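You operate a simulated robot arm through the tools that you are given. There is no shell and no other tool. Be economical: measure what you need, move in short steps, check, and stop when the job is done.

Carry out the task below with a simulated two-armed robot. There is one attempt and no reset: what you move stays moved.

## Task
Pick up the basket with the yellow knob with one hand, pass it to the other hand and put it on the packing table. Take the coupler with the blue band and leave it on top of the valve number two. Fetch the coupling number three and set it on top of the steel block with a groove. Open the drawer marked ties, fetch the red seal and set it inside and shut the ties again. Do these in any order. Set down upright: basket with the yellow knob.
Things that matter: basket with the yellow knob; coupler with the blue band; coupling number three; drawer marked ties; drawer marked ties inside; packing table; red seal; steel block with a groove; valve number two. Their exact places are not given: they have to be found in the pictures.

The check looks at the end state, three seconds after you hand in, the way a careful person would. Anything else that was tipped, shoved, dropped, spilled or broken makes it a failure. Lids that push on must go on centred and level and be pressed home; caps that screw on are set level and turned clockwise until they are tight.

## Robot
Two 7-joint arms with two-finger parallel grippers on one trunk, on a base that drives. Base frame: it is fixed to the floor where the robot stands at the start and does not move with it; the origin is under the middle of the robot, x ahead of it, y to its left, z up; the surface under the hand at the start is at about z = 84. Lengths are in cm, angles in rad, forces in N, time in s.
The left shoulder is at the start at [2, 17, 117.8], the right one opposite. With the tool pointing down near the work surface each hand reaches from about 20 to 66 cm from the robot's upright axis, wherever it stands, measured 20 degrees to its own side. Places, roughly: basket with the yellow knob (9x9x13 cm) [50, -10, 90]; coupler with the blue band (4x4x4 cm) [-1060, -290, 60]; coupling number three [-325, -625, 75]; drawer marked ties [-350, -970, 50]; drawer marked ties inside [-350, -970, 50]; packing table [-280, 90, 80]; red seal (3x3x2 cm) [-320, -660, 80]; steel block with a groove (5x5x5 cm) [-340, -620, 80]; valve number two [-1000, -275, 75]. Payload 3.8 kg a hand.
The TCP of each hand is the grasp point between the finger pads, 3 cm short of the fingertips. In the tool frame z runs along the fingers and y along their closing line. Largest opening 11 cm; finger width 2, thickness 1; the body of the gripper, 4.8 by 11.2 cm, starts 5.5 cm behind the TCP.
Orientation is that of the tool frame in the base frame, as [roll, pitch, yaw] about the fixed x, y, z axes, in that order (R = Rz(yaw) Ry(pitch) Rx(roll)). With the fingers straight down and closing along the base's y, the tool's x points along the base's -x, its y along +y and its z along -z.

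## Interface
- The arms move only by the tool servo_tool. It takes "left_series", "right_series" or both (then of equal length, played together; a hand with none holds still); each is a list of rows, each a list of 7 numbers: the gripper command, from -1 (shut) to 1 (fully open), values between in proportion, then the shift along the tool's x, y, z in cm, then the turn, a rotation vector about the tool's x, y, z in rad. In form: [[jaw, tx, ty, tz, ax, ay, az], ...]. A call has 1 to 12 rows; each row shifts and turns the commanded pose from where the row before left it, along the tool's axes as they then stand. Rows are played at 5 a second. More than 5 cm and 0.15 rad between two rows, or a gripper value outside its range, and nothing of the call is played. A pose out of reach is approached as far as the arm can. The call stops where the force on the tool passes 40 N (or 10 N more than at its start, if that is more) or the arm is blocked; 0.2 s more then pass. The fingers move at their own pace (about 7.2 cm/s each) and stop on an object; they squeeze with about 34 N. The grip force told is the motor's: it shows also when the fingers shut on nothing. Time passes only in rows, and 0.2 s behind the last, so rows that do not move let the fingers close. The reply holds the time, the measured pose of the TCP, the force on the tool along the base axes, the opening and the grip force, in the units named above and with some noise, with the torque about the TCP (base axes, N m) and any sound that the robot's microphone picked up.
- Cameras (640 x 400 px; columns grow to the right, rows downward): "scene" is now at [10.61, -1.13, 132.65]; the picture's right is [-0.14, -0.99, 0.00], its down [-0.59, 0.08, -0.81] and it looks along [0.80, -0.11, -0.59] (base axes); focal length 276 px, centre (320, 200). "left" rides on the left gripper at [7.2, -1.7, -10.3] in its tool frame; the picture's right is [0.23, 0.97, 0.00], its down [-0.76, 0.18, -0.62] and it looks along [-0.61, 0.14, 0.78] (tool axes); focal length 222 px, centre (320, 200). "right" rides on the right gripper at [7.2, 1.7, -10.3] in its tool frame; the picture's right is [-0.23, 0.97, 0.00], its down [-0.76, -0.18, -0.62] and it looks along [-0.61, -0.14, 0.78] (tool axes); focal length 222 px, centre (320, 200).
- get_image(camera): a new picture of that camera. No time passes.
- slide_trunk(by): slides the trunk up (or, below 0, down) by that many cm; the arms and the scene camera ride with it, the base frame stays. It gives what a move gives, with no picture.
- drive_base(legs): drives the robot by 1 to 6 legs, each [ahead, turn to the left] in cm and rad, along the robot's own axes; the way and the turn of a leg run together, so that a leg with both is an arc; at most 150 cm and 3.142 rad a leg. The arms and the cameras ride along, it lands a little off, and it stops where it bumps. It gives what a move gives.
- pan_tilt(pan, tilt): turns the head with the scene camera to pan (to the left, within 1.396 rad either way) and tilt (down, from -0.506 to 1.204), counted from straight ahead of the robot. It gives what a move gives.
- measure_at(camera, pixels): for up to 12 pixels [column, row] of the newest picture of that camera ("zoom" is the newest enlarged one), the place [x, y, z] in the base frame of the surface seen there, good to about 0.2 cm. No time passes.
- inspect(camera, box): a new picture of the part [left, top, right, bottom] of that camera's present view, enlarged. No time passes.
- job_done(): hands the job in; it is judged then, once.

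Go step by step. Measure first, check grasps and placings, and put right what went wrong. The budget is 117 turns and 118 pictures, counting those below and the enlarged ones. Unless the task says otherwise, let go and move clear before handing in.

The tools are called after "Call:" as name(argument=value, ...) on one line, values as JSON. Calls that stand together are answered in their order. servo_tool: Moves the arms, as the interface text tells. Its arguments: {"type":"object","properties":{"left_series":{"type":"array"},"right_series":{"type":"array"}},"required":[]} The other tools are called the same way: slide_trunk (by) slides the trunk up or down; drive_base (legs) drives the base; pan_tilt (pan, tilt) turns the head that bears the scene camera; get_image (camera) takes a picture; measure_at (camera, pixels) gives the place of the surface under pixels of a picture; inspect (camera, box) takes an enlarged picture of a part of a camera's view; job_done () hands the job in.

At the start:

```text
time_s: 0.0
left_tool_pos: [47.24, 13.21, 114.96]
left_tool_rot: [3.141, 0.0, -3.141]
left_ft_force: [-0.2, 0.3, -0.3]
left_torque: [0.01, -0.01, 0.01]
left_finger_gap: 10.99
left_finger_force: 0.0
right_tool_pos: [40.24, -33.67, 116.41]
right_tool_rot: [3.141, 0.001, -3.14]
right_ft_force: [0.8, -0.5, 0.0]
right_torque: [0.01, 0.02, 0.03]
right_finger_gap: 11.0
right_finger_force: 0.0
trunk travel left (down, up): [-27.5, 29.5]
robot x, y, heading: [-0.03, 0.05, 0.001]
head pan, tilt: [-0.14, 0.632]
```

scene: 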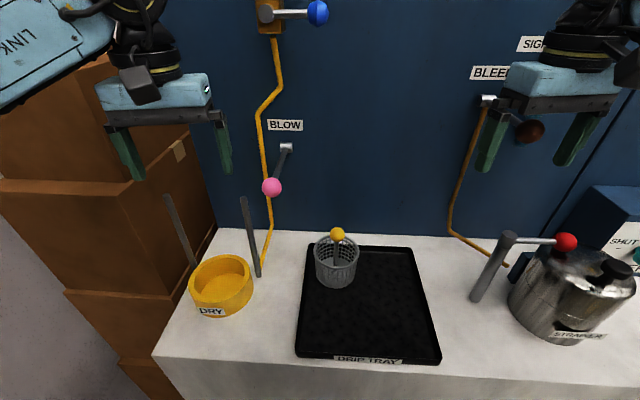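
right: 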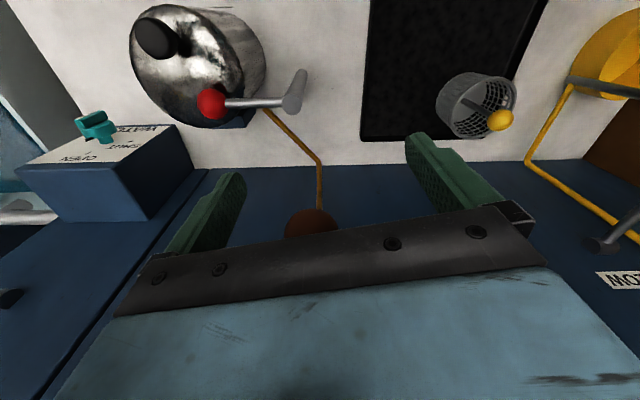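
left: 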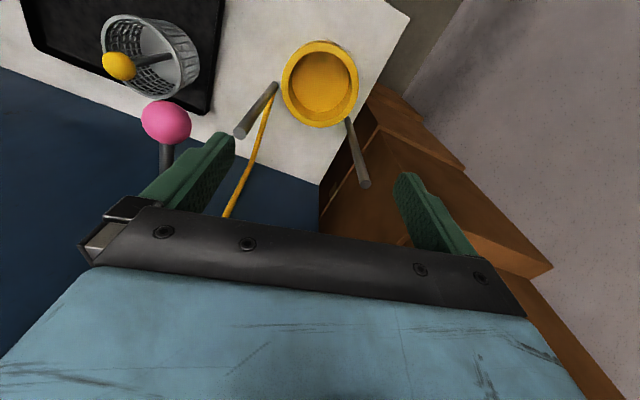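

The basket with the yellow knob stands on the drip tray at about (337,260) in the scene picture. I'll zoom in and measure it.

Call:
inspect(camera="scene", box=[280, 200, 440, 300])

Call:
measure_at(camera="scene", pixels=[[338, 233], [320, 245], [355, 245], [336, 262], [336, 285], [380, 300], [271, 187], [285, 150], [245, 200], [259, 275], [567, 242], [509, 237]])

```text
4.00 times, centred on (360, 250) of scene
```

zoom: 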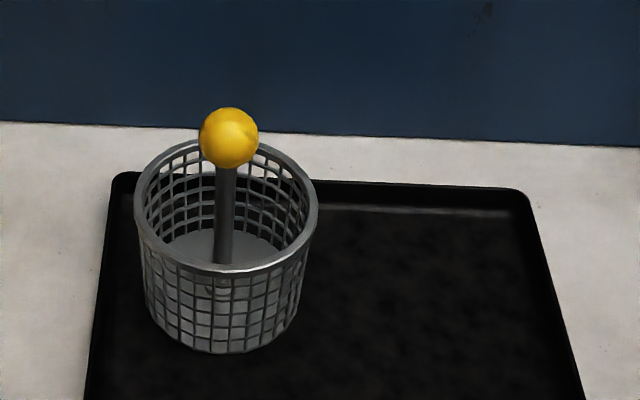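

```text
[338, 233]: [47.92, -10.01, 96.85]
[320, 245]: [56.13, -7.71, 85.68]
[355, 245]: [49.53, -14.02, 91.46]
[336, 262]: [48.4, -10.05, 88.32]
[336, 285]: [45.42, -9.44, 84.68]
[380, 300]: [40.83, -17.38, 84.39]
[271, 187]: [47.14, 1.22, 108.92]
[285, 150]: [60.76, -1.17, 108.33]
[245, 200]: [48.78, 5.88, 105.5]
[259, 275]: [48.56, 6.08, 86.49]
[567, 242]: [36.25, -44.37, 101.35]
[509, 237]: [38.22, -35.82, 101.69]
```

The basket's knob is at about (49,-10,96). I plan to take the body of the basket with the right hand tilted, then hand it over with the left hand on the knob. I'll measure the rim and the tray edge first.

Call:
measure_at(camera="zoom", pixels=[[229, 268], [141, 215], [312, 215], [225, 345], [155, 315], [300, 310], [229, 140], [226, 215], [105, 300], [400, 195], [180, 150], [280, 155]])

Call:
pan_tilt(pan=-0.2, tilt=0.8)

Call:
get_image(camera="scene")

```text
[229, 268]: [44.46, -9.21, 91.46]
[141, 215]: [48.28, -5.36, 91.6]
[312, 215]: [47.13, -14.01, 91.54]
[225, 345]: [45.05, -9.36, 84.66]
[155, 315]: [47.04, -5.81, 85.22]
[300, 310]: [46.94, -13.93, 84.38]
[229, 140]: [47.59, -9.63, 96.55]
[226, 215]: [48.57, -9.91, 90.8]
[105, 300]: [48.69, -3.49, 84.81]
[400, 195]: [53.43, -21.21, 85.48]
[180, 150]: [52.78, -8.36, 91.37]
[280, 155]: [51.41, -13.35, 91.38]
```

```text
time_s: 0.7
left_tool_pos: [47.36, 13.26, 114.99]
left_tool_rot: [-3.141, 0.0, -3.141]
left_ft_force: [-0.2, 0.5, 1.0]
left_torque: [0.01, 0.02, 0.02]
left_finger_gap: 11.01
left_finger_force: 0.1
right_tool_pos: [40.15, -33.67, 116.56]
right_tool_rot: [-3.141, 0.0, -3.141]
right_ft_force: [-0.2, 0.4, 0.7]
right_torque: [-0.01, 0.01, 0.04]
right_finger_gap: 11.01
right_finger_force: 0.0
trunk travel left (down, up): [-27.5, 29.5]
robot x, y, heading: [0.14, -0.01, 0.002]
head pan, tilt: [-0.201, 0.799]
```

```text
113 pictures are left
```

scene: 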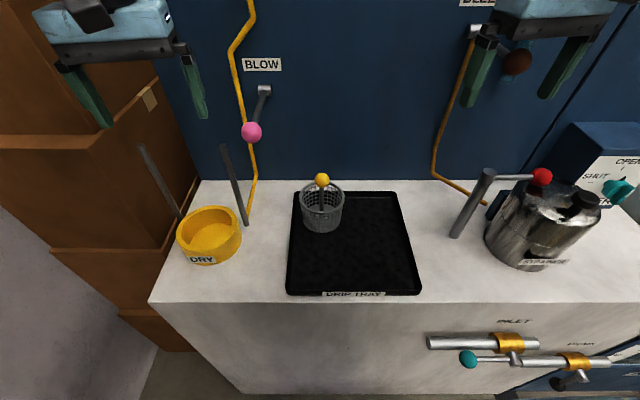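

The basket axis is at about (48.8,-9.8), rim z 91.5, bottom 84.5. I'll move the right hand behind it with yaw and tilt.

Call:
servo_tool(right_series=[[1, 1.8, 4.4, 1.1, 0, 0, 0], [1, 1.8, 4.4, 1.1, 0, 0, 0], [1, 1.8, 4.4, 1.1, 0, 0, 0], [1, 1.8, 4.4, 1.1, 0, 0, 0], [1, 0, 0, 0, 0, 0, -0.133], [1, 0, 0, 0, 0, 0, -0.133], [1, 0, 0, 0, 0, 0, -0.134], [1, 0, 0, 0, 0, -0.15, 0], [1, 0, 0, 0, 0, -0.15, 0], [1, 0, 0, 0, 0, -0.15, 0], [1, 0, 0, 0, 0, -0.15, 0], [1, 0, 0, 0, 0, -0.15, 0]])

Call:
servo_tool(right_series=[[1, 0, 0, 0, 0, -0.15, 0], [1, 0, 0, 0, 0, -0.15, 0], [1, 0, 0, 0, 0, 0, 0]])

```text
time_s: 3.3
left_tool_pos: [47.23, 13.19, 114.85]
left_tool_rot: [3.141, 0.001, -3.142]
left_ft_force: [-1.1, -0.5, -0.4]
left_torque: [0.01, 0.0, 0.0]
left_finger_gap: 11.02
left_finger_force: 0.1
right_tool_pos: [36.47, -15.46, 113.82]
right_tool_rot: [3.14, 0.749, -2.741]
right_ft_force: [0.1, 0.2, 0.2]
right_torque: [-0.02, -0.01, 0.0]
right_finger_gap: 10.97
right_finger_force: 0.0
right hand out of reach, approached as far as the arm can: row 11, 12
trunk travel left (down, up): [-27.5, 29.5]
robot x, y, heading: [-0.02, -0.37, -0.0]
head pan, tilt: [-0.201, 0.799]
```

```text
time_s: 4.1
left_tool_pos: [47.25, 13.3, 115.01]
left_tool_rot: [3.141, 0.0, 3.14]
left_ft_force: [0.2, 0.9, -0.1]
left_torque: [0.0, 0.02, 0.01]
left_finger_gap: 10.98
left_finger_force: 0.1
right_tool_pos: [41.15, -14.88, 115.29]
right_tool_rot: [-3.141, 1.051, -2.74]
right_ft_force: [0.1, -0.1, 0.4]
right_torque: [0.03, -0.01, -0.04]
right_finger_gap: 11.01
right_finger_force: 0.1
right hand out of reach, approached as far as the arm can: row 1, 2
trunk travel left (down, up): [-27.5, 29.5]
robot x, y, heading: [-0.14, 0.2, 0.0]
head pan, tilt: [-0.201, 0.799]
```

The right hand can't tilt that close to the robot, so I'll back the base up 15 cm to make room and re-read the poses.

Call:
drive_base(legs=[[-15, 0]])

Call:
servo_tool(right_series=[[1, 0, 0, 0, 0, 0, 0]])

```text
time_s: 5.5
left_tool_pos: [32.1, 13.11, 114.98]
left_tool_rot: [-3.141, 0.004, 3.141]
left_ft_force: [-0.5, -0.2, -0.3]
left_torque: [-0.02, -0.01, 0.02]
left_finger_gap: 11.02
left_finger_force: 0.1
right_tool_pos: [25.88, -15.11, 115.27]
right_tool_rot: [-3.141, 1.049, -2.741]
right_ft_force: [-1.1, 0.4, 0.5]
right_torque: [-0.02, -0.02, -0.01]
right_finger_gap: 11.01
right_finger_force: 0.0
trunk travel left (down, up): [-27.5, 29.5]
robot x, y, heading: [-15.28, 0.11, -0.0]
head pan, tilt: [-0.201, 0.799]
```

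```text
time_s: 5.9
left_tool_pos: [32.16, 13.17, 114.98]
left_tool_rot: [-3.141, 0.0, 3.138]
left_ft_force: [0.3, -0.2, 0.0]
left_torque: [0.01, -0.01, 0.01]
left_finger_gap: 10.99
left_finger_force: 0.0
right_tool_pos: [25.89, -15.06, 115.23]
right_tool_rot: [3.141, 1.05, -2.74]
right_ft_force: [-0.3, 0.9, 0.0]
right_torque: [-0.01, -0.01, -0.01]
right_finger_gap: 11.02
right_finger_force: 0.2
trunk travel left (down, up): [-27.5, 29.5]
robot x, y, heading: [-15.32, -0.16, 0.001]
head pan, tilt: [-0.201, 0.799]
```

Moving to the pre-approach point about 14 cm behind the basket along the tilt.

Call:
servo_tool(right_series=[[1, 1.89, -0.67, 3.2, 0, 0, 0], [1, 1.89, -0.67, 3.2, 0, 0, 0], [1, 1.89, -0.67, 3.2, 0, 0, 0], [1, 1.89, -0.67, 3.2, 0, 0, 0], [1, 1.89, -0.67, 3.2, 0, 0, 0], [1, 1.89, -0.67, 3.2, 0, 0, 0], [1, 0, 0, 0, 0, 0, 0]])

Call:
get_image(camera="right")

Call:
get_image(camera="scene")

```text
time_s: 7.5
left_tool_pos: [32.12, 13.2, 114.86]
left_tool_rot: [-3.141, -0.001, 3.14]
left_ft_force: [0.1, 0.2, 0.1]
left_torque: [0.02, -0.02, -0.01]
left_finger_gap: 11.0
left_finger_force: 0.1
right_tool_pos: [37.64, -14.57, 95.81]
right_tool_rot: [3.141, 1.048, -2.744]
right_ft_force: [-0.5, -0.4, -0.4]
right_torque: [0.0, 0.01, -0.02]
right_finger_gap: 10.98
right_finger_force: 0.2
trunk travel left (down, up): [-27.5, 29.5]
robot x, y, heading: [-15.29, 0.08, -0.001]
head pan, tilt: [-0.201, 0.799]
```

```text
112 pictures are left
```

right: 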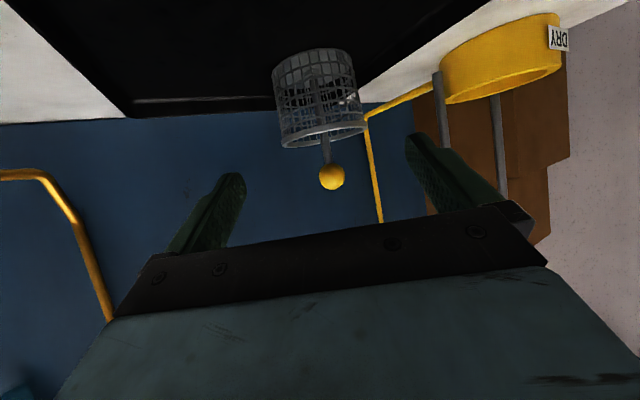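

```text
111 pictures are left
```

scene: 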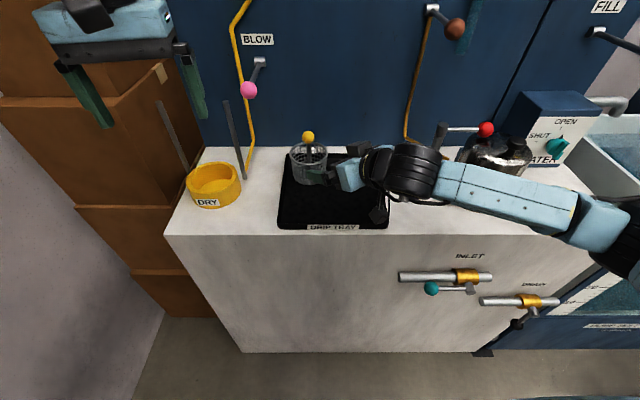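

The hand is lined up; the forearm passes near the strainer pot and red lever, so I'll check its position.

Call:
measure_at(camera="scene", pixels=[[450, 175], [520, 190], [590, 210], [486, 130], [500, 150], [410, 160], [308, 137], [380, 215], [327, 175]])

```text
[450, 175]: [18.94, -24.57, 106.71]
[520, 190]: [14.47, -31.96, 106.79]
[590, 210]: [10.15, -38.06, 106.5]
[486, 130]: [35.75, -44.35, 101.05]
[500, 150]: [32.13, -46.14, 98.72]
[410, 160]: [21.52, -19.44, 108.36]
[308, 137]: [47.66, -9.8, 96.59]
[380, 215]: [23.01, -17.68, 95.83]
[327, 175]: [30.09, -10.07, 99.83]
```

Clear. Advancing 14 cm onto the basket, then a check.

Call:
servo_tool(right_series=[[1, 0, 0, 3.5, 0, 0, 0], [1, 0, 0, 3.5, 0, 0, 0], [1, 0, 0, 2.5, 0, 0, 0], [1, 0, 0, 2.5, 0, 0, 0], [1, 0, 0, 2, 0, 0, 0], [1, 0, 0, 0, 0, 0, 0]])

Call:
inspect(camera="scene", box=[240, 100, 400, 200])

Call:
get_image(camera="right")

```text
time_s: 8.9
left_tool_pos: [32.24, 13.0, 114.87]
left_tool_rot: [-3.141, 0.0, 3.139]
left_ft_force: [-0.3, 0.2, -0.6]
left_torque: [0.02, 0.0, 0.02]
left_finger_gap: 10.99
left_finger_force: 0.1
right_tool_pos: [48.74, -9.83, 88.77]
right_tool_rot: [3.142, 1.048, -2.742]
right_ft_force: [-0.1, 0.6, -0.1]
right_torque: [0.02, 0.0, 0.01]
right_finger_gap: 11.0
right_finger_force: 0.1
trunk travel left (down, up): [-27.5, 29.5]
robot x, y, heading: [-15.1, 0.11, -0.001]
head pan, tilt: [-0.201, 0.799]
```

```text
4.00 times, centred on (320, 150) of scene
```

zoom: 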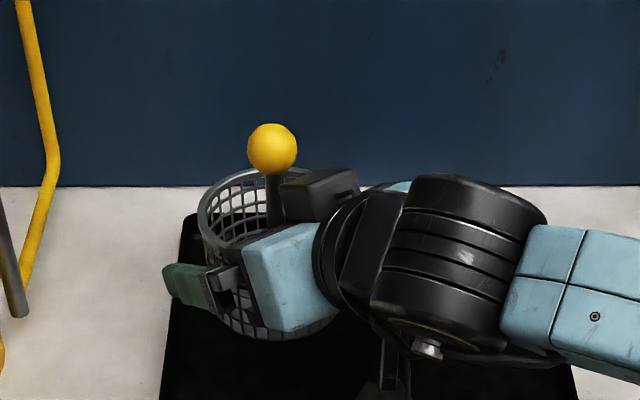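

```text
109 pictures are left
```

right: 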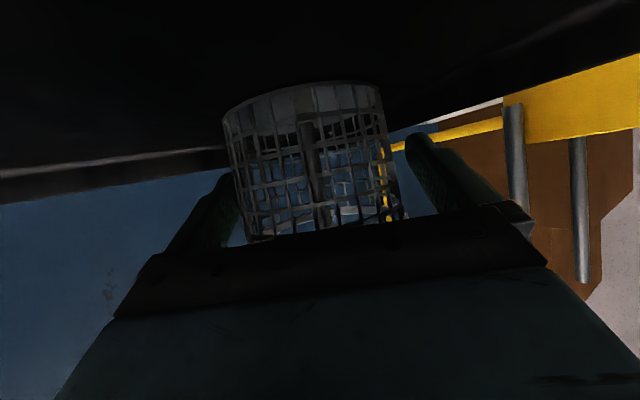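

The fingers straddle the basket evenly. Closing and lifting.

Call:
servo_tool(right_series=[[0.4, 0, 0, 0, 0, 0, 0], [-1, 0, 0, 0, 0, 0, 0], [-1, 0, 0, 0, 0, 0, 0], [-1, 0, 0, 0, 0, 0, 0], [-1, -0.87, 0, -0.5, 0, 0, 0], [-1, -1.73, 0, -1, 0, 0, 0], [-1, -2.6, 0, -1.5, 0, 0, 0], [-1, -2.6, 0, -1.5, 0, 0, 0], [-1, -2.6, 0, -1.5, 0, 0, 0], [-1, 0, 0, 0, 0, 0, 0]])

Call:
inspect(camera="scene", box=[240, 70, 400, 170])

```text
time_s: 11.1
left_tool_pos: [32.31, 13.1, 114.89]
left_tool_rot: [-3.142, 0.0, 3.14]
left_ft_force: [0.7, -0.1, -0.5]
left_torque: [-0.04, 0.03, 0.01]
left_finger_gap: 11.01
left_finger_force: 0.1
right_tool_pos: [48.68, -9.8, 100.95]
right_tool_rot: [-3.141, 1.049, -2.741]
right_ft_force: [0.2, -0.3, -1.8]
right_torque: [0.02, 0.01, 0.02]
right_finger_gap: 8.89
right_finger_force: 33.9
trunk travel left (down, up): [-27.5, 29.5]
robot x, y, heading: [-15.06, -0.32, -0.001]
head pan, tilt: [-0.201, 0.799]
```

```text
4.00 times, centred on (320, 120) of scene
```

zoom: 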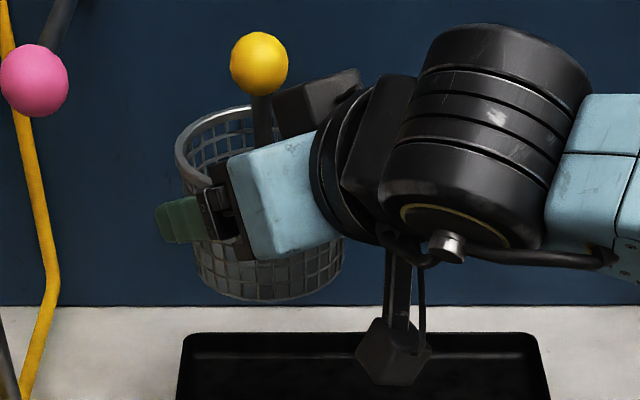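

Basket is held upright (gap 8.9). I'll back the robot 25 cm from the counter to have free space for the handover.

Call:
drive_base(legs=[[-25, 0]])

Call:
inspect(camera="scene", box=[240, 70, 400, 170])

Call:
measure_at(camera="zoom", pixels=[[258, 62], [335, 90], [300, 95], [310, 120], [355, 75], [262, 110], [185, 150], [440, 40]])

```text
time_s: 12.9
left_tool_pos: [7.31, 13.13, 115.0]
left_tool_rot: [-3.142, 0.0, 3.136]
left_ft_force: [-0.3, 0.4, 0.4]
left_torque: [0.03, -0.04, -0.03]
left_finger_gap: 10.98
left_finger_force: 0.0
right_tool_pos: [23.73, -9.95, 100.93]
right_tool_rot: [-3.141, 1.048, -2.748]
right_ft_force: [-0.2, -0.9, -1.5]
right_torque: [-0.01, 0.02, 0.01]
right_finger_gap: 8.88
right_finger_force: 34.1
trunk travel left (down, up): [-27.5, 29.5]
robot x, y, heading: [-39.73, 0.16, -0.006]
head pan, tilt: [-0.201, 0.799]
```

```text
4.00 times, centred on (320, 120) of scene
```

zoom: 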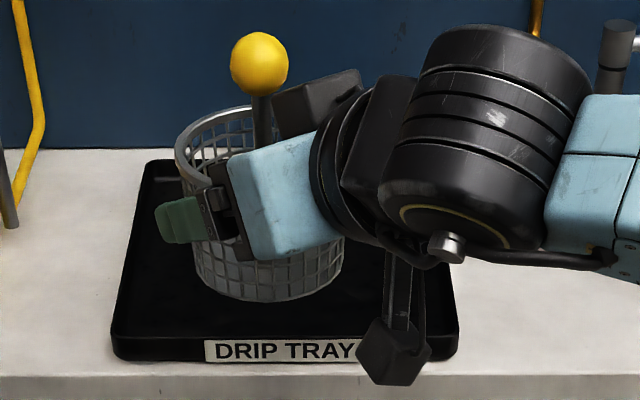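

```text
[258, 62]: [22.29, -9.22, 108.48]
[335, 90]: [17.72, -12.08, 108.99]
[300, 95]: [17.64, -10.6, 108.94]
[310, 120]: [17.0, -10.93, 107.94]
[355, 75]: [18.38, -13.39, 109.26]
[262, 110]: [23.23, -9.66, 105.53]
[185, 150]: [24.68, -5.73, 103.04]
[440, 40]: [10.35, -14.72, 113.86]
```

The knob is at about (23.6,-9.5,108.5). I'll bring the basket nearer to the robot and to the middle while raising and yawing the left hand.

Call:
servo_tool(right_series=[[-1, 0, 0, 0, 0, 0, 0], [-1, 0, 0, 0, 0, 0, 0], [-1, 1.01, 2.38, -1.76, 0, 0, 0], [-1, 1.01, 2.38, -1.76, 0, 0, 0], [-1, 1.01, 2.38, -1.76, 0, 0, 0], [-1, 1.01, 2.38, -1.76, 0, 0, 0], [-1, 1.01, 2.38, -1.76, 0, 0, 0], [-1, 0, 0, 0, 0, 0, 0]], left_series=[[0, 0, 0, -4, 0, 0, 0], [0, 0, 0, -3, 0, 0, 0], [0, 0, 0, 0, 0, 0, 0.125], [0, 0, 0, 0, 0, 0, 0.125], [0, 0, 0, 0, 0, 0, 0.125], [0, 0, 0, 0, 0, 0, 0.125], [0, 0, 0, 0, 0, 0, 0], [0, 0, 0, 0, 0, 0, 0]])

Call:
get_image(camera="scene")

```text
time_s: 14.7
left_tool_pos: [7.34, 13.05, 121.8]
left_tool_rot: [3.141, -0.001, 2.636]
left_ft_force: [-0.3, -0.5, 0.2]
left_torque: [0.01, 0.03, -0.01]
left_finger_gap: 5.5
left_finger_force: 0.0
right_tool_pos: [9.87, -2.96, 100.71]
right_tool_rot: [3.141, 1.049, -2.747]
right_ft_force: [-0.3, -0.3, -0.7]
right_torque: [-0.01, 0.03, 0.01]
right_finger_gap: 8.88
right_finger_force: 33.9
trunk travel left (down, up): [-27.5, 29.5]
robot x, y, heading: [-40.24, -0.02, -0.003]
head pan, tilt: [-0.201, 0.799]
```

```text
106 pictures are left
```

scene: 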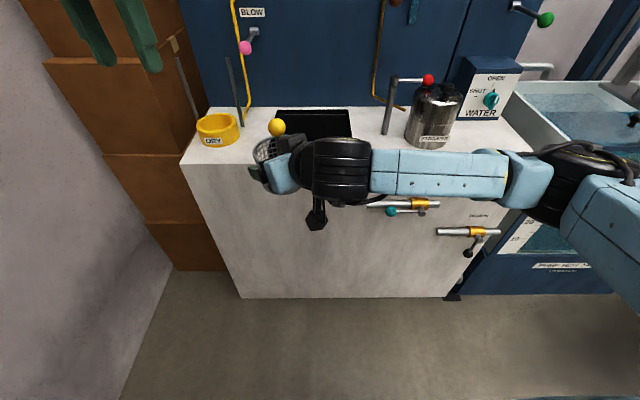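

Call:
measure_at(camera="scene", pixels=[[277, 127], [271, 128], [283, 128], [277, 121], [277, 132], [295, 140]])

```text
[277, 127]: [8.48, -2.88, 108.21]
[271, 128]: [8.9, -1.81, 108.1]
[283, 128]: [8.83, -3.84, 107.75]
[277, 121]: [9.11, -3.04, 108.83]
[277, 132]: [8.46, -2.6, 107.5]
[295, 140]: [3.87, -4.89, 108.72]
```

Knob centre ≈ (9.5,-2.9,107.3). Bringing the left hand above it.

Call:
servo_tool(left_series=[[0, -2.42, -3.22, 0, 0, 0, 0], [0, -2.42, -3.22, 0, 0, 0, 0], [0, -2.43, -3.22, 0, 0, 0, 0], [0, -2.43, -3.22, 0, 0, 0, 0], [0, 0, 0, 4, 0, 0, 0], [0, 0, 0, 3.5, 0, 0, 0], [0, 0, 0, 0, 0, 0, 0]])

Call:
get_image(camera="left")

Call:
get_image(camera="scene")

```text
time_s: 16.3
left_tool_pos: [9.71, -3.01, 114.55]
left_tool_rot: [-3.141, 0.002, 2.635]
left_ft_force: [0.1, 0.3, 0.0]
left_torque: [0.01, 0.02, 0.03]
left_finger_gap: 5.51
left_finger_force: 0.0
right_tool_pos: [9.84, -2.9, 100.68]
right_tool_rot: [-3.141, 1.047, -2.748]
right_ft_force: [0.3, -0.3, -1.7]
right_torque: [0.0, -0.01, -0.03]
right_finger_gap: 8.85
right_finger_force: 33.8
trunk travel left (down, up): [-27.5, 29.5]
robot x, y, heading: [-40.17, -0.2, -0.004]
head pan, tilt: [-0.201, 0.799]
```

```text
105 pictures are left
```

left: 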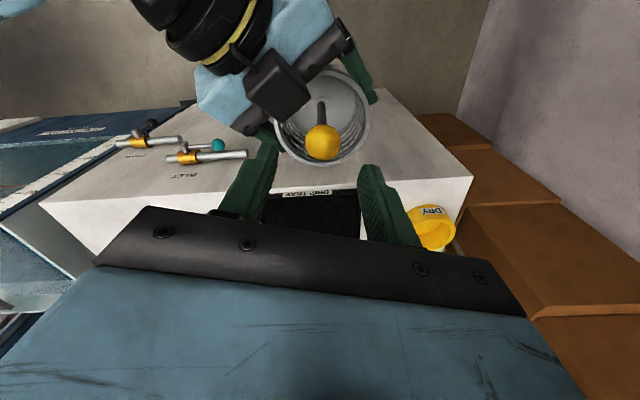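

```text
104 pictures are left
```

scene: 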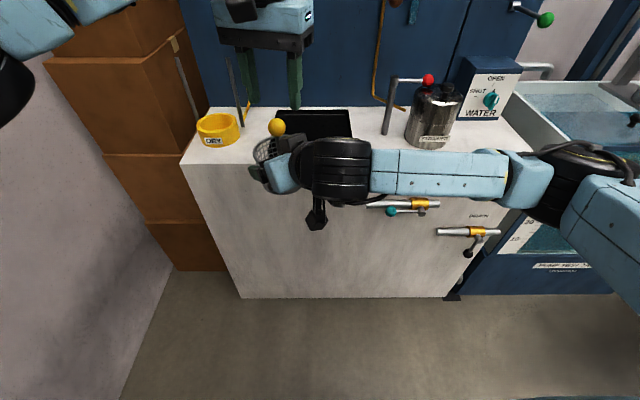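

The knob sits between the fingers. Descending slowly 7.2 cm with the jaw narrowed, then closing the left gripper.

Call:
servo_tool(left_series=[[-0.2, 0, 0, 2.5, 0, 0, 0], [-0.2, 0, 0, 2, 0, 0, 0], [-0.2, 0, 0, 1.5, 0, 0, 0], [-0.2, 0, 0, 1.2, 0, 0, 0], [-0.2, 0, 0, 0, 0, 0, 0]])

Call:
get_image(camera="left")

Call:
inspect(camera="scene", box=[200, 60, 360, 160])

```text
time_s: 17.1
left_tool_pos: [9.73, -3.09, 109.7]
left_tool_rot: [-3.134, 0.011, 2.634]
left_ft_force: [0.5, -0.1, 0.1]
left_torque: [-0.03, -0.03, 0.05]
left_finger_gap: 4.38
left_finger_force: 0.1
right_tool_pos: [9.66, -3.23, 99.59]
right_tool_rot: [-3.141, 1.018, -2.753]
right_ft_force: [-0.2, -0.1, -2.5]
right_torque: [0.02, -0.09, -0.04]
right_finger_gap: 8.87
right_finger_force: 34.0
trunk travel left (down, up): [-27.5, 29.5]
robot x, y, heading: [-40.27, 0.36, -0.002]
head pan, tilt: [-0.201, 0.799]
stopped in row 3 (right hand): the force on the tool passed its limit at 48 N (the readings are from after the stop); the commanded pose is now the measured one
```

```text
103 pictures are left
```

left: 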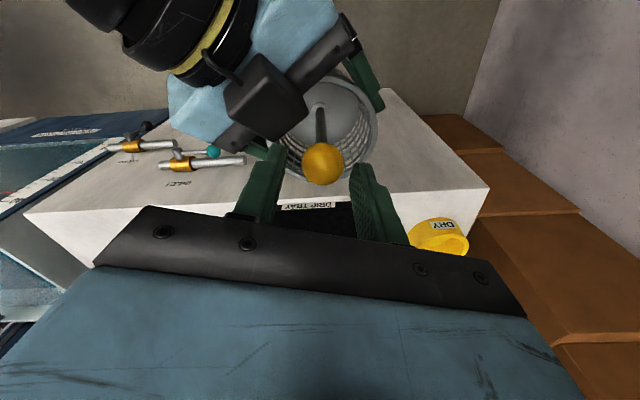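

```text
4.00 times, centred on (280, 110) of scene
```

zoom: 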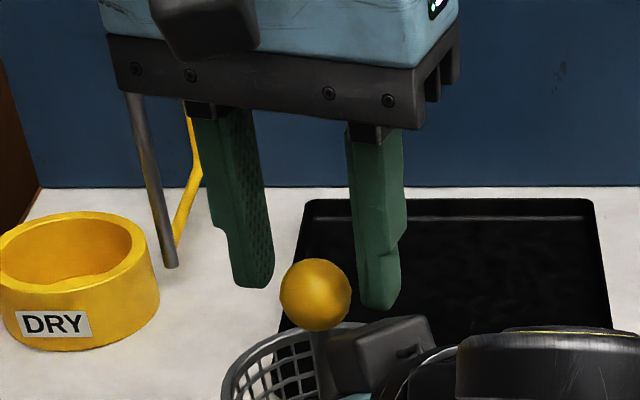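

Something touched: the right hand was pushed down about 1 cm. The right-hand left finger tip (380,300 zoom) is likely touching the camera box of the right gripper (390,340); I'll measure both.

Call:
measure_at(camera="zoom", pixels=[[378, 300], [362, 295], [255, 283], [345, 335], [400, 320], [430, 325], [315, 295], [350, 345], [378, 322]])

Call:
measure_at(camera="left", pixels=[[300, 110], [265, 60], [275, 135], [262, 150], [322, 165], [320, 115], [240, 130], [270, 170]])

```text
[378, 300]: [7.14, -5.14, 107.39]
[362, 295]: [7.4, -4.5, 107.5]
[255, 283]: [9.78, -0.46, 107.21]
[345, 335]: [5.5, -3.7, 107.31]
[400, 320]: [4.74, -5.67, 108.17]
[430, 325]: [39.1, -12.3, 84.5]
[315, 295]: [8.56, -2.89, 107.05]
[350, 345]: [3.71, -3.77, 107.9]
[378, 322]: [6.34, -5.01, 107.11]
```

```text
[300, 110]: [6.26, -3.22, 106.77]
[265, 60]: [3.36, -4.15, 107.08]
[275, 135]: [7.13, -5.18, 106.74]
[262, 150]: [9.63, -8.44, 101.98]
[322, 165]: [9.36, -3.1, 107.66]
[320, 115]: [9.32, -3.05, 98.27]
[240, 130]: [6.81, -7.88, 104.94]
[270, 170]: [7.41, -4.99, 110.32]
```

Confirmed: the finger rests on the camera box corner (7.1,-5.2,106.7). I'll raise the left hand, turn it by 0.7 rad so the fingers pass clear of the box, and restore the right hand's pose.

Call:
servo_tool(left_series=[[-0.2, 0, 0, -2.5, 0, 0, 0], [-0.2, 0, 0, -2, 0, 0, 0], [-0.2, 0, 0, 0, 0, 0, -0.14], [-0.2, 0, 0, 0, 0, 0, -0.14], [-0.2, 0, 0, 0, 0, 0, -0.14], [-0.2, 0, 0, 0, 0, 0, -0.14], [-0.2, 0, 0, 0, 0, 0, -0.14], [-0.2, 0, 0, 0, 0, 0, 0]], right_series=[[-1, 0, 0, 0, 0, 0, 0], [-1, 0, 0, 0, 0, 0, 0], [-1, -1.1, 0.2, -0.3, 0, -0.03, 0], [-1, 0, 0, 0, 0, 0, 0], [-1, 0, 0, 0, 0, 0, 0], [-1, 0, 0, 0, 0, 0, 0], [-1, 0, 0, 0, 0, 0, 0], [-1, 0, 0, 0, 0, 0, 0]])

Call:
get_image(camera="left")

Call:
inspect(camera="scene", box=[200, 60, 360, 160])

Call:
measure_at(camera="left", pixels=[[323, 138], [320, 130], [320, 146]])

```text
time_s: 18.9
left_tool_pos: [9.59, -3.06, 114.16]
left_tool_rot: [-3.132, 0.004, -2.947]
left_ft_force: [-0.4, 0.0, 0.1]
left_torque: [0.02, -0.02, 0.03]
left_finger_gap: 4.4
left_finger_force: 0.1
right_tool_pos: [9.89, -2.92, 100.67]
right_tool_rot: [-3.141, 1.052, -2.753]
right_ft_force: [-0.2, -0.1, -1.7]
right_torque: [-0.02, 0.04, 0.02]
right_finger_gap: 8.88
right_finger_force: 33.9
trunk travel left (down, up): [-27.5, 29.5]
robot x, y, heading: [-40.14, -0.02, -0.007]
head pan, tilt: [-0.201, 0.799]
```

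```text
101 pictures are left
```

left: 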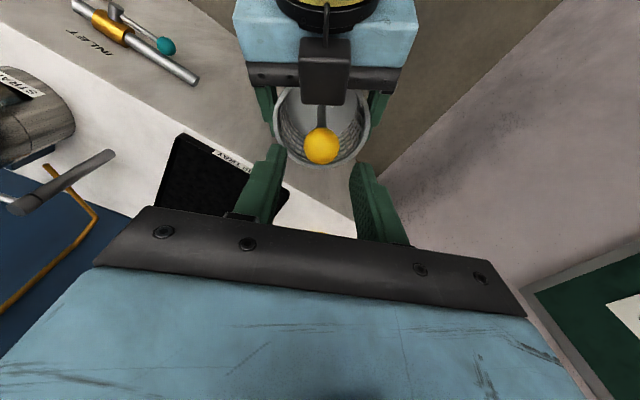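

```text
4.00 times, centred on (280, 110) of scene
```

zoom: 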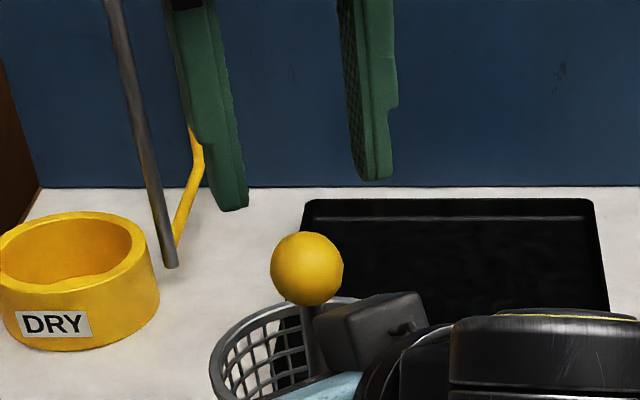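

```text
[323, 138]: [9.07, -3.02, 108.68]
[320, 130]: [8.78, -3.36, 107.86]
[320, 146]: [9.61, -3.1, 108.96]
```

Now well aligned and clear of the box. Descending 6.7 cm and closing.

Call:
servo_tool(left_series=[[-0.2, 0, 0, 2, 0, 0, 0], [-0.2, 0, 0, 2, 0, 0, 0], [-0.2, 0, 0, 1.5, 0, 0, 0], [-0.2, 0, 0, 1.2, 0, 0, 0], [-0.6, 0, 0, 0, 0, 0, 0], [-1, 0, 0, 0, 0, 0, 0], [-1, 0, 0, 0, 0, 0, 0]])

Call:
get_image(camera="left")

Call:
inspect(camera="scene", box=[200, 60, 360, 160])

```text
time_s: 20.5
left_tool_pos: [9.88, -3.15, 107.47]
left_tool_rot: [-3.132, 0.002, -2.948]
left_ft_force: [-2.3, 13.9, -0.8]
left_torque: [-0.01, -0.06, 0.03]
left_finger_gap: 2.9
left_finger_force: 33.7
right_tool_pos: [9.83, -3.1, 100.83]
right_tool_rot: [-3.141, 1.05, -2.756]
right_ft_force: [2.2, -14.5, -1.2]
right_torque: [0.95, 0.23, 0.0]
right_finger_gap: 8.87
right_finger_force: 33.8
trunk travel left (down, up): [-27.5, 29.5]
robot x, y, heading: [-40.27, -0.17, -0.01]
head pan, tilt: [-0.201, 0.799]
```

```text
99 pictures are left
```

left: 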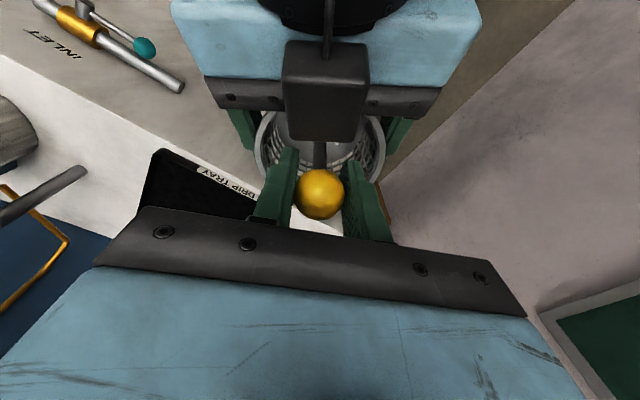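

```text
4.00 times, centred on (280, 110) of scene
```

zoom: 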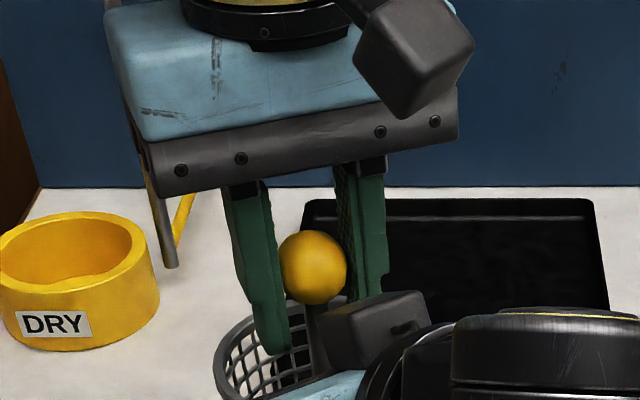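

The left hand holds the knob (gap 2.9). Opening the right hand and backing it off along its tool axis.

Call:
servo_tool(right_series=[[0.2, 0, 0, 0, 0, 0, 0], [1, 0, 0, 0, 0, 0, 0], [1, 0, 0, 0, 0, 0, 0], [1, 0, 0, -2, 0, 0, 0], [1, 0, 0, -3, 0, 0, 0], [1, 1.5, 0, -4, 0, 0, 0], [1, 1.5, -2, -4, 0, 0, 0], [1, 1.5, -4, 0, 0, 0, 0], [1, 1.5, -4, 0, 0, 0, 0], [1, 1.5, -4, 0, 0, 0, 0]])

Call:
get_image(camera="scene")

```text
time_s: 22.7
left_tool_pos: [9.76, -3.31, 107.48]
left_tool_rot: [-3.13, 0.002, -2.95]
left_ft_force: [-0.5, 0.0, 0.6]
left_torque: [0.0, -0.01, -0.01]
left_finger_gap: 2.87
left_finger_force: 34.3
right_tool_pos: [2.54, -21.17, 100.56]
right_tool_rot: [-3.141, 1.052, -2.751]
right_ft_force: [0.0, 0.1, -1.5]
right_torque: [-0.01, -0.05, -0.02]
right_finger_gap: 11.01
right_finger_force: 0.1
right hand out of reach, approached as far as the arm can: row 7
trunk travel left (down, up): [-27.5, 29.5]
robot x, y, heading: [-40.0, 0.25, -0.002]
head pan, tilt: [-0.201, 0.799]
```

```text
97 pictures are left
```

scene: 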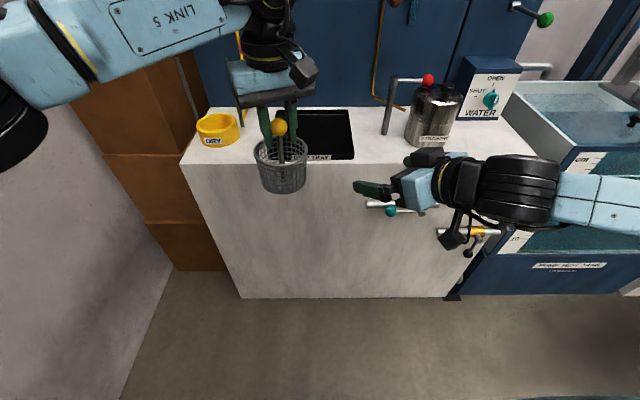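

Handover done; the basket hangs upright from the left hand. I'll bring the right hand vertical and pull the left hand in, then look around before turning.

Call:
servo_tool(right_series=[[1, 0, 0, 0, 0, 0.15, 0], [1, 0, 0, 0, 0, 0.15, 0], [1, 0, 0, 0, 0, 0.15, 0], [1, 0, 0, 0, 0, 0.15, 0], [1, 0, 0, 0, 0, 0.15, 0], [1, 0, 0, 0, 0, 0.15, 0], [1, 0, 0, 0, 0, 0.15, 0], [1, 0, 0, -4, 0, 0, 0], [1, 0, 0, -4, 0, 0, 0]], left_series=[[-1, 0, 0, -2, 0, 0, 0], [-1, 0, 0, -2, 0, 0, 0], [-1, 1.2, 3, 0, 0, 0, 0], [-1, 1.2, 3, 0, 0, 0, 0], [-1, 1.2, 3, 0, 0, 0, 0], [-1, 1.2, 3, 0, 0, 0, 0], [-1, 0, 0, 0, 0, 0, 0.1], [-1, 0, 0, 0, 0, 0, 0.1], [-1, 0, 0, 0, 0, 0, 0]])

Call:
pan_tilt(pan=1.39, tilt=0.35)

Call:
get_image(camera="scene")

Call:
pan_tilt(pan=-1.39, tilt=0.35)

Call:
get_image(camera="scene")

```text
time_s: 24.7
left_tool_pos: [2.64, 7.66, 111.26]
left_tool_rot: [-3.131, 0.004, 3.132]
left_ft_force: [0.1, 0.0, -2.0]
left_torque: [0.0, 0.03, -0.03]
left_finger_gap: 2.89
left_finger_force: 34.7
right_tool_pos: [2.57, -21.13, 108.51]
right_tool_rot: [-3.14, 0.0, -2.754]
right_ft_force: [0.5, 0.2, 0.3]
right_torque: [0.03, 0.0, 0.02]
right_finger_gap: 10.99
right_finger_force: 0.0
trunk travel left (down, up): [-27.5, 29.5]
robot x, y, heading: [-39.7, 0.18, 0.0]
head pan, tilt: [-0.201, 0.799]
```

```text
time_s: 26.4
left_tool_pos: [2.64, 7.63, 111.31]
left_tool_rot: [-3.13, 0.006, 3.136]
left_ft_force: [0.2, 0.9, -2.1]
left_torque: [0.02, 0.0, -0.01]
left_finger_gap: 2.88
left_finger_force: 34.2
right_tool_pos: [2.65, -21.08, 108.45]
right_tool_rot: [3.141, -0.001, -2.753]
right_ft_force: [-0.3, 0.6, 0.1]
right_torque: [-0.06, -0.03, -0.01]
right_finger_gap: 11.02
right_finger_force: 0.0
trunk travel left (down, up): [-27.5, 29.5]
robot x, y, heading: [-40.15, -0.21, -0.008]
head pan, tilt: [1.389, 0.351]
```

```text
96 pictures are left
```

scene: 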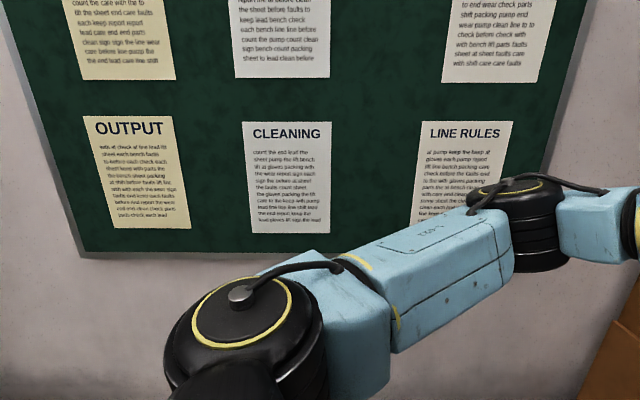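

```text
time_s: 28.8
left_tool_pos: [2.7, 7.7, 111.37]
left_tool_rot: [-3.13, 0.005, 3.135]
left_ft_force: [-0.1, -0.4, -2.4]
left_torque: [0.0, 0.05, 0.0]
left_finger_gap: 2.9
left_finger_force: 33.9
right_tool_pos: [2.69, -21.07, 108.41]
right_tool_rot: [3.14, 0.001, -2.756]
right_ft_force: [0.6, -0.3, -0.5]
right_torque: [-0.01, 0.0, -0.02]
right_finger_gap: 11.0
right_finger_force: 0.0
trunk travel left (down, up): [-27.5, 29.5]
robot x, y, heading: [-39.52, -0.04, -0.004]
head pan, tilt: [-1.389, 0.351]
```

```text
95 pictures are left
```

scene: 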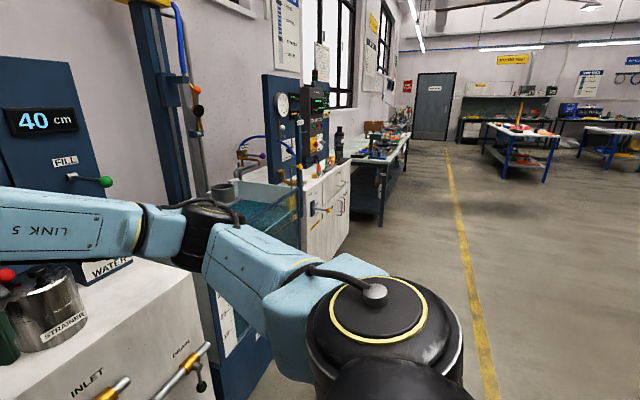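

The left wall with notices is near; the room is open to the right. I'll back up then turn right in place, checking the view before going on.

Call:
measure_at(camera="scene", pixels=[[450, 165], [500, 380], [380, 150], [520, 150], [330, 240], [600, 300], [440, 95], [630, 390]])

Call:
drive_base(legs=[[-30, 0], [0, -1.57]])

Call:
pan_tilt(pan=-1.2, tilt=0.4)

Call:
get_image(camera="scene")

Call:
measure_at(camera="scene", pixels=[[50, 200], [200, 200], [320, 200], [450, 200], [600, 200], [320, 300], [500, 300], [320, 100]])

```text
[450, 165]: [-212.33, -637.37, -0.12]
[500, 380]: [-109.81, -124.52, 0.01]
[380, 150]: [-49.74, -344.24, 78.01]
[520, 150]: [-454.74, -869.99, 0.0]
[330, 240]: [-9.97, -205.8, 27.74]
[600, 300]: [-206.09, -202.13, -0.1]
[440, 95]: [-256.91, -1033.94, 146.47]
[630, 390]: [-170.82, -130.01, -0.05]
```

```text
time_s: 34.7
left_tool_pos: [-62.13, -42.43, 111.41]
left_tool_rot: [-3.133, 0.005, 1.565]
left_ft_force: [-0.2, -0.4, -1.1]
left_torque: [0.01, 0.0, 0.0]
left_finger_gap: 2.88
left_finger_force: 33.8
right_tool_pos: [-90.85, -42.53, 108.47]
right_tool_rot: [3.141, 0.001, 1.962]
right_ft_force: [-0.2, -0.1, 1.0]
right_torque: [0.01, 0.03, 0.0]
right_finger_gap: 11.01
right_finger_force: 0.0
trunk travel left (down, up): [-27.5, 29.5]
robot x, y, heading: [-69.83, 0.1, -1.574]
head pan, tilt: [-1.389, 0.351]
```

```text
time_s: 35.4
left_tool_pos: [-62.09, -42.48, 111.26]
left_tool_rot: [-3.131, 0.004, 1.566]
left_ft_force: [-0.8, 0.3, -1.9]
left_torque: [0.0, -0.03, 0.05]
left_finger_gap: 2.85
left_finger_force: 34.0
right_tool_pos: [-90.87, -42.54, 108.32]
right_tool_rot: [-3.141, 0.002, 1.961]
right_ft_force: [0.1, -0.4, 0.3]
right_torque: [0.0, 0.01, 0.0]
right_finger_gap: 11.0
right_finger_force: 0.1
trunk travel left (down, up): [-27.5, 29.5]
robot x, y, heading: [-69.63, 0.05, -1.576]
head pan, tilt: [-1.201, 0.4]
```

```text
94 pictures are left
```

scene: 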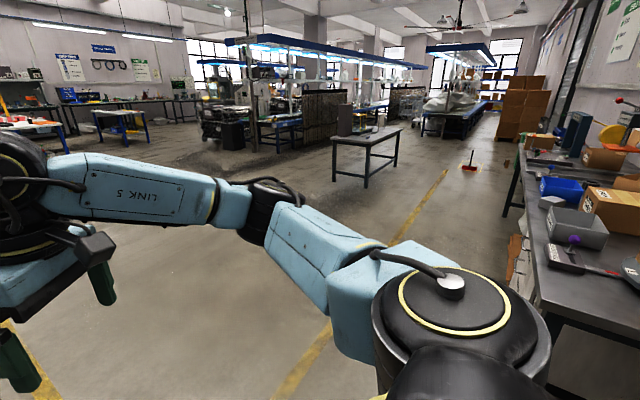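

```text
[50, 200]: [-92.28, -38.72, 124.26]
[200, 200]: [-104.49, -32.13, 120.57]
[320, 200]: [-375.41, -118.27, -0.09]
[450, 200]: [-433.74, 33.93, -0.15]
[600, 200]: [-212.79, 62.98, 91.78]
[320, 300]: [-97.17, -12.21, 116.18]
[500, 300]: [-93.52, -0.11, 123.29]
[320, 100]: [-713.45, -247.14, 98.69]
```

A long bench stands along the wall at the right, around y 60–100. I'll zoom on it and measure its edge before turning.

Call:
inspect(camera="scene", box=[440, 60, 640, 320])

Call:
measure_at(camera="scene", pixels=[[523, 160], [530, 220], [537, 280], [545, 300], [560, 240], [600, 290], [520, 143], [590, 190], [575, 242], [590, 250]])

```text
1.54 times, centred on (540, 190) of scene
```

zoom: 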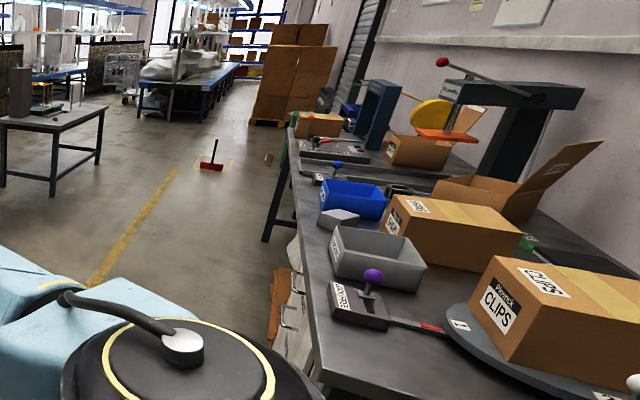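

```text
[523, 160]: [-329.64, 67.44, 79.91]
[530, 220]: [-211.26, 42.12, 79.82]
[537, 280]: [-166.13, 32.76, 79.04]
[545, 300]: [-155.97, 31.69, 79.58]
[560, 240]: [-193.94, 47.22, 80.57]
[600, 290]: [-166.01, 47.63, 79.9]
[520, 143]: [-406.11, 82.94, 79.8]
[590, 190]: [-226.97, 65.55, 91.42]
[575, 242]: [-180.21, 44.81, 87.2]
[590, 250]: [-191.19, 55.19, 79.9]
```

The bench top is at z 79.9 and its front edge runs from about (-156,32) to (-406,83); that is the packing table. I'll drive in front of it, facing it, at a safe distance.

Call:
drive_base(legs=[[0, -1.44], [110, 0], [0, -1.9]])

Call:
pan_tilt(pan=0, tilt=0.6)

Call:
get_image(camera="scene")

```text
time_s: 49.1
left_tool_pos: [-179.24, 29.97, 111.3]
left_tool_rot: [-3.131, 0.005, -1.752]
left_ft_force: [-0.6, 0.0, -1.3]
left_torque: [-0.01, -0.03, 0.0]
left_finger_gap: 2.88
left_finger_force: 34.2
right_tool_pos: [-150.82, 24.99, 108.32]
right_tool_rot: [3.141, 0.001, -1.357]
right_ft_force: [-0.2, 0.0, 0.9]
right_torque: [0.01, -0.05, -0.03]
right_finger_gap: 11.03
right_finger_force: 0.1
trunk travel left (down, up): [-27.5, 29.5]
robot x, y, heading: [-178.95, -12.99, 1.396]
head pan, tilt: [-1.201, 0.4]
```

```text
time_s: 50.5
left_tool_pos: [-179.17, 29.94, 111.3]
left_tool_rot: [-3.131, 0.004, -1.752]
left_ft_force: [-0.4, 0.3, -2.0]
left_torque: [-0.04, -0.03, 0.01]
left_finger_gap: 2.88
left_finger_force: 33.7
right_tool_pos: [-150.78, 25.0, 108.37]
right_tool_rot: [-3.142, 0.001, -1.355]
right_ft_force: [0.6, -1.1, 0.4]
right_torque: [0.01, 0.02, -0.04]
right_finger_gap: 10.99
right_finger_force: 0.1
trunk travel left (down, up): [-27.5, 29.5]
robot x, y, heading: [-179.0, -13.06, 1.393]
head pan, tilt: [0.0, 0.6]
```

```text
92 pictures are left
```

scene: 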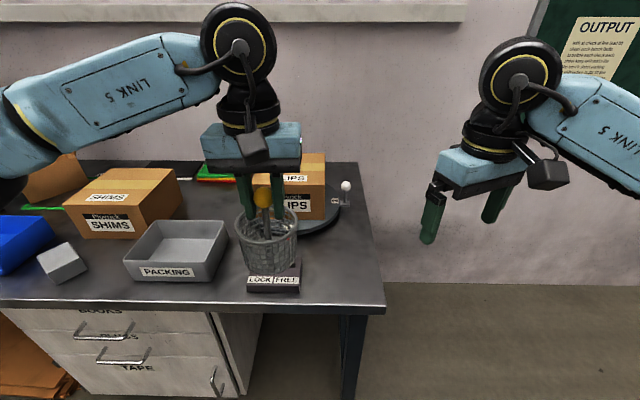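

The free area at the right front of the bench, around pixel (345,275), looks good. Measuring.

Call:
measure_at(camera="scene", pixels=[[345, 265], [384, 307], [320, 235], [300, 270], [300, 290], [340, 215], [310, 285], [375, 250], [345, 195], [346, 186], [270, 262], [240, 300]])

Call:
pan_tilt(pan=0.75, tilt=0.55)

Call:
get_image(camera="scene")

```text
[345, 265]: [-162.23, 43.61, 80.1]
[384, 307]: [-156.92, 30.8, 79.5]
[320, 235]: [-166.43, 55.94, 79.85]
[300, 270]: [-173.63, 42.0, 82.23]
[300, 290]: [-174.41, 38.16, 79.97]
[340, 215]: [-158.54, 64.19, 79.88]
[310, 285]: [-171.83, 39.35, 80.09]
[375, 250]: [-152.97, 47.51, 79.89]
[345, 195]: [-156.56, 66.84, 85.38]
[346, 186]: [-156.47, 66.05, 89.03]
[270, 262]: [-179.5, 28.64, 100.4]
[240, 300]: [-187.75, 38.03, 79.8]
```

```text
time_s: 51.6
left_tool_pos: [-179.14, 30.07, 111.34]
left_tool_rot: [-3.131, 0.004, -1.753]
left_ft_force: [0.4, -0.9, -1.2]
left_torque: [-0.02, -0.01, 0.03]
left_finger_gap: 2.85
left_finger_force: 34.3
right_tool_pos: [-150.84, 25.04, 108.42]
right_tool_rot: [3.14, 0.002, -1.355]
right_ft_force: [-0.3, -0.1, 0.4]
right_torque: [0.04, -0.01, 0.02]
right_finger_gap: 10.98
right_finger_force: 0.2
trunk travel left (down, up): [-27.5, 29.5]
robot x, y, heading: [-179.23, -13.17, 1.389]
head pan, tilt: [0.75, 0.55]
```

```text
91 pictures are left
```

scene: 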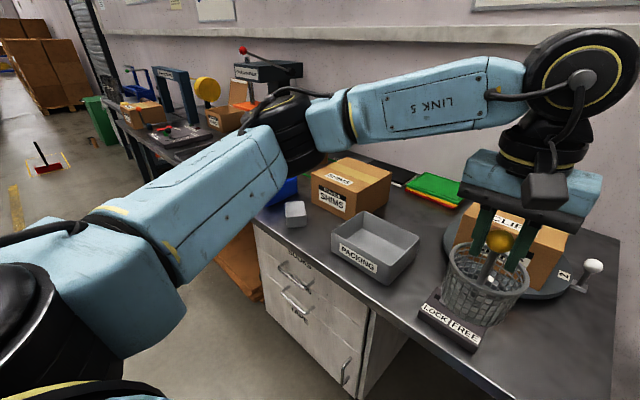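

I'll put the basket at about (-162.5,42.5). First turning right 0.25 rad so the left hand reaches it comfortably.

Call:
drive_base(legs=[[0, -0.25]])

Call:
pan_tilt(pan=0.0, tilt=0.75)

```text
time_s: 52.9
left_tool_pos: [-168.49, 28.68, 111.4]
left_tool_rot: [-3.132, 0.006, -2.001]
left_ft_force: [0.5, -0.3, -1.3]
left_torque: [-0.01, 0.04, 0.01]
left_finger_gap: 2.86
left_finger_force: 33.8
right_tool_pos: [-142.36, 16.92, 108.47]
right_tool_rot: [-3.141, 0.0, -1.605]
right_ft_force: [0.1, 0.1, 0.9]
right_torque: [0.02, 0.0, -0.03]
right_finger_gap: 11.02
right_finger_force: 0.0
trunk travel left (down, up): [-27.5, 29.5]
robot x, y, heading: [-179.26, -13.14, 1.139]
head pan, tilt: [0.75, 0.55]
```

```text
time_s: 54.0
left_tool_pos: [-168.55, 28.78, 111.25]
left_tool_rot: [-3.131, 0.006, -2.0]
left_ft_force: [0.1, 0.4, -2.1]
left_torque: [0.0, 0.03, 0.0]
left_finger_gap: 2.87
left_finger_force: 33.8
right_tool_pos: [-142.51, 16.94, 108.46]
right_tool_rot: [-3.139, 0.0, -1.603]
right_ft_force: [-0.4, 1.0, 0.8]
right_torque: [-0.02, 0.01, -0.03]
right_finger_gap: 10.99
right_finger_force: 0.0
trunk travel left (down, up): [-27.5, 29.5]
robot x, y, heading: [-178.91, -13.85, 1.148]
head pan, tilt: [0.0, 0.75]
```

Call:
servo_tool(left_series=[[-1, -3.75, 0.1, 0, 0, 0, 0], [-1, -3.75, 0.1, 0, 0, 0, 0], [-1, -3.75, 0.1, 0, 0, 0, 0], [-1, -3.75, 0, 0, 0, 0, 0], [-1, 0, 0, 4, 0, 0, 0], [-1, 0, 0, 4, 0, 0, 0], [-1, 0, 0, 4, 0, 0, 0], [-1, 0, 0, 3, 0, 0, 0], [-1, 0, 0, 2.5, 0, 0, 0], [-1, 0, 0, 0, 0, 0, 0]])

Call:
get_image(camera="scene")

```text
time_s: 56.2
left_tool_pos: [-162.44, 42.45, 93.89]
left_tool_rot: [-3.132, 0.005, -1.999]
left_ft_force: [-0.4, 0.7, -1.8]
left_torque: [0.02, -0.02, 0.02]
left_finger_gap: 2.9
left_finger_force: 34.0
right_tool_pos: [-142.36, 16.96, 108.43]
right_tool_rot: [3.14, 0.002, -1.604]
right_ft_force: [0.4, 0.2, -0.2]
right_torque: [-0.01, 0.0, -0.01]
right_finger_gap: 11.0
right_finger_force: 0.1
trunk travel left (down, up): [-27.5, 29.5]
robot x, y, heading: [-178.92, -13.06, 1.142]
head pan, tilt: [0.0, 0.75]
```

```text
90 pictures are left
```

scene: 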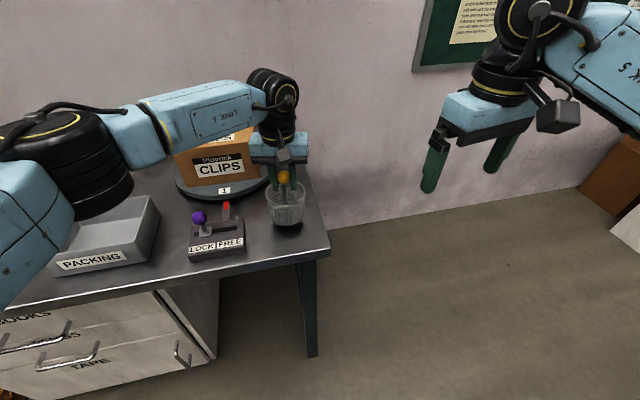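

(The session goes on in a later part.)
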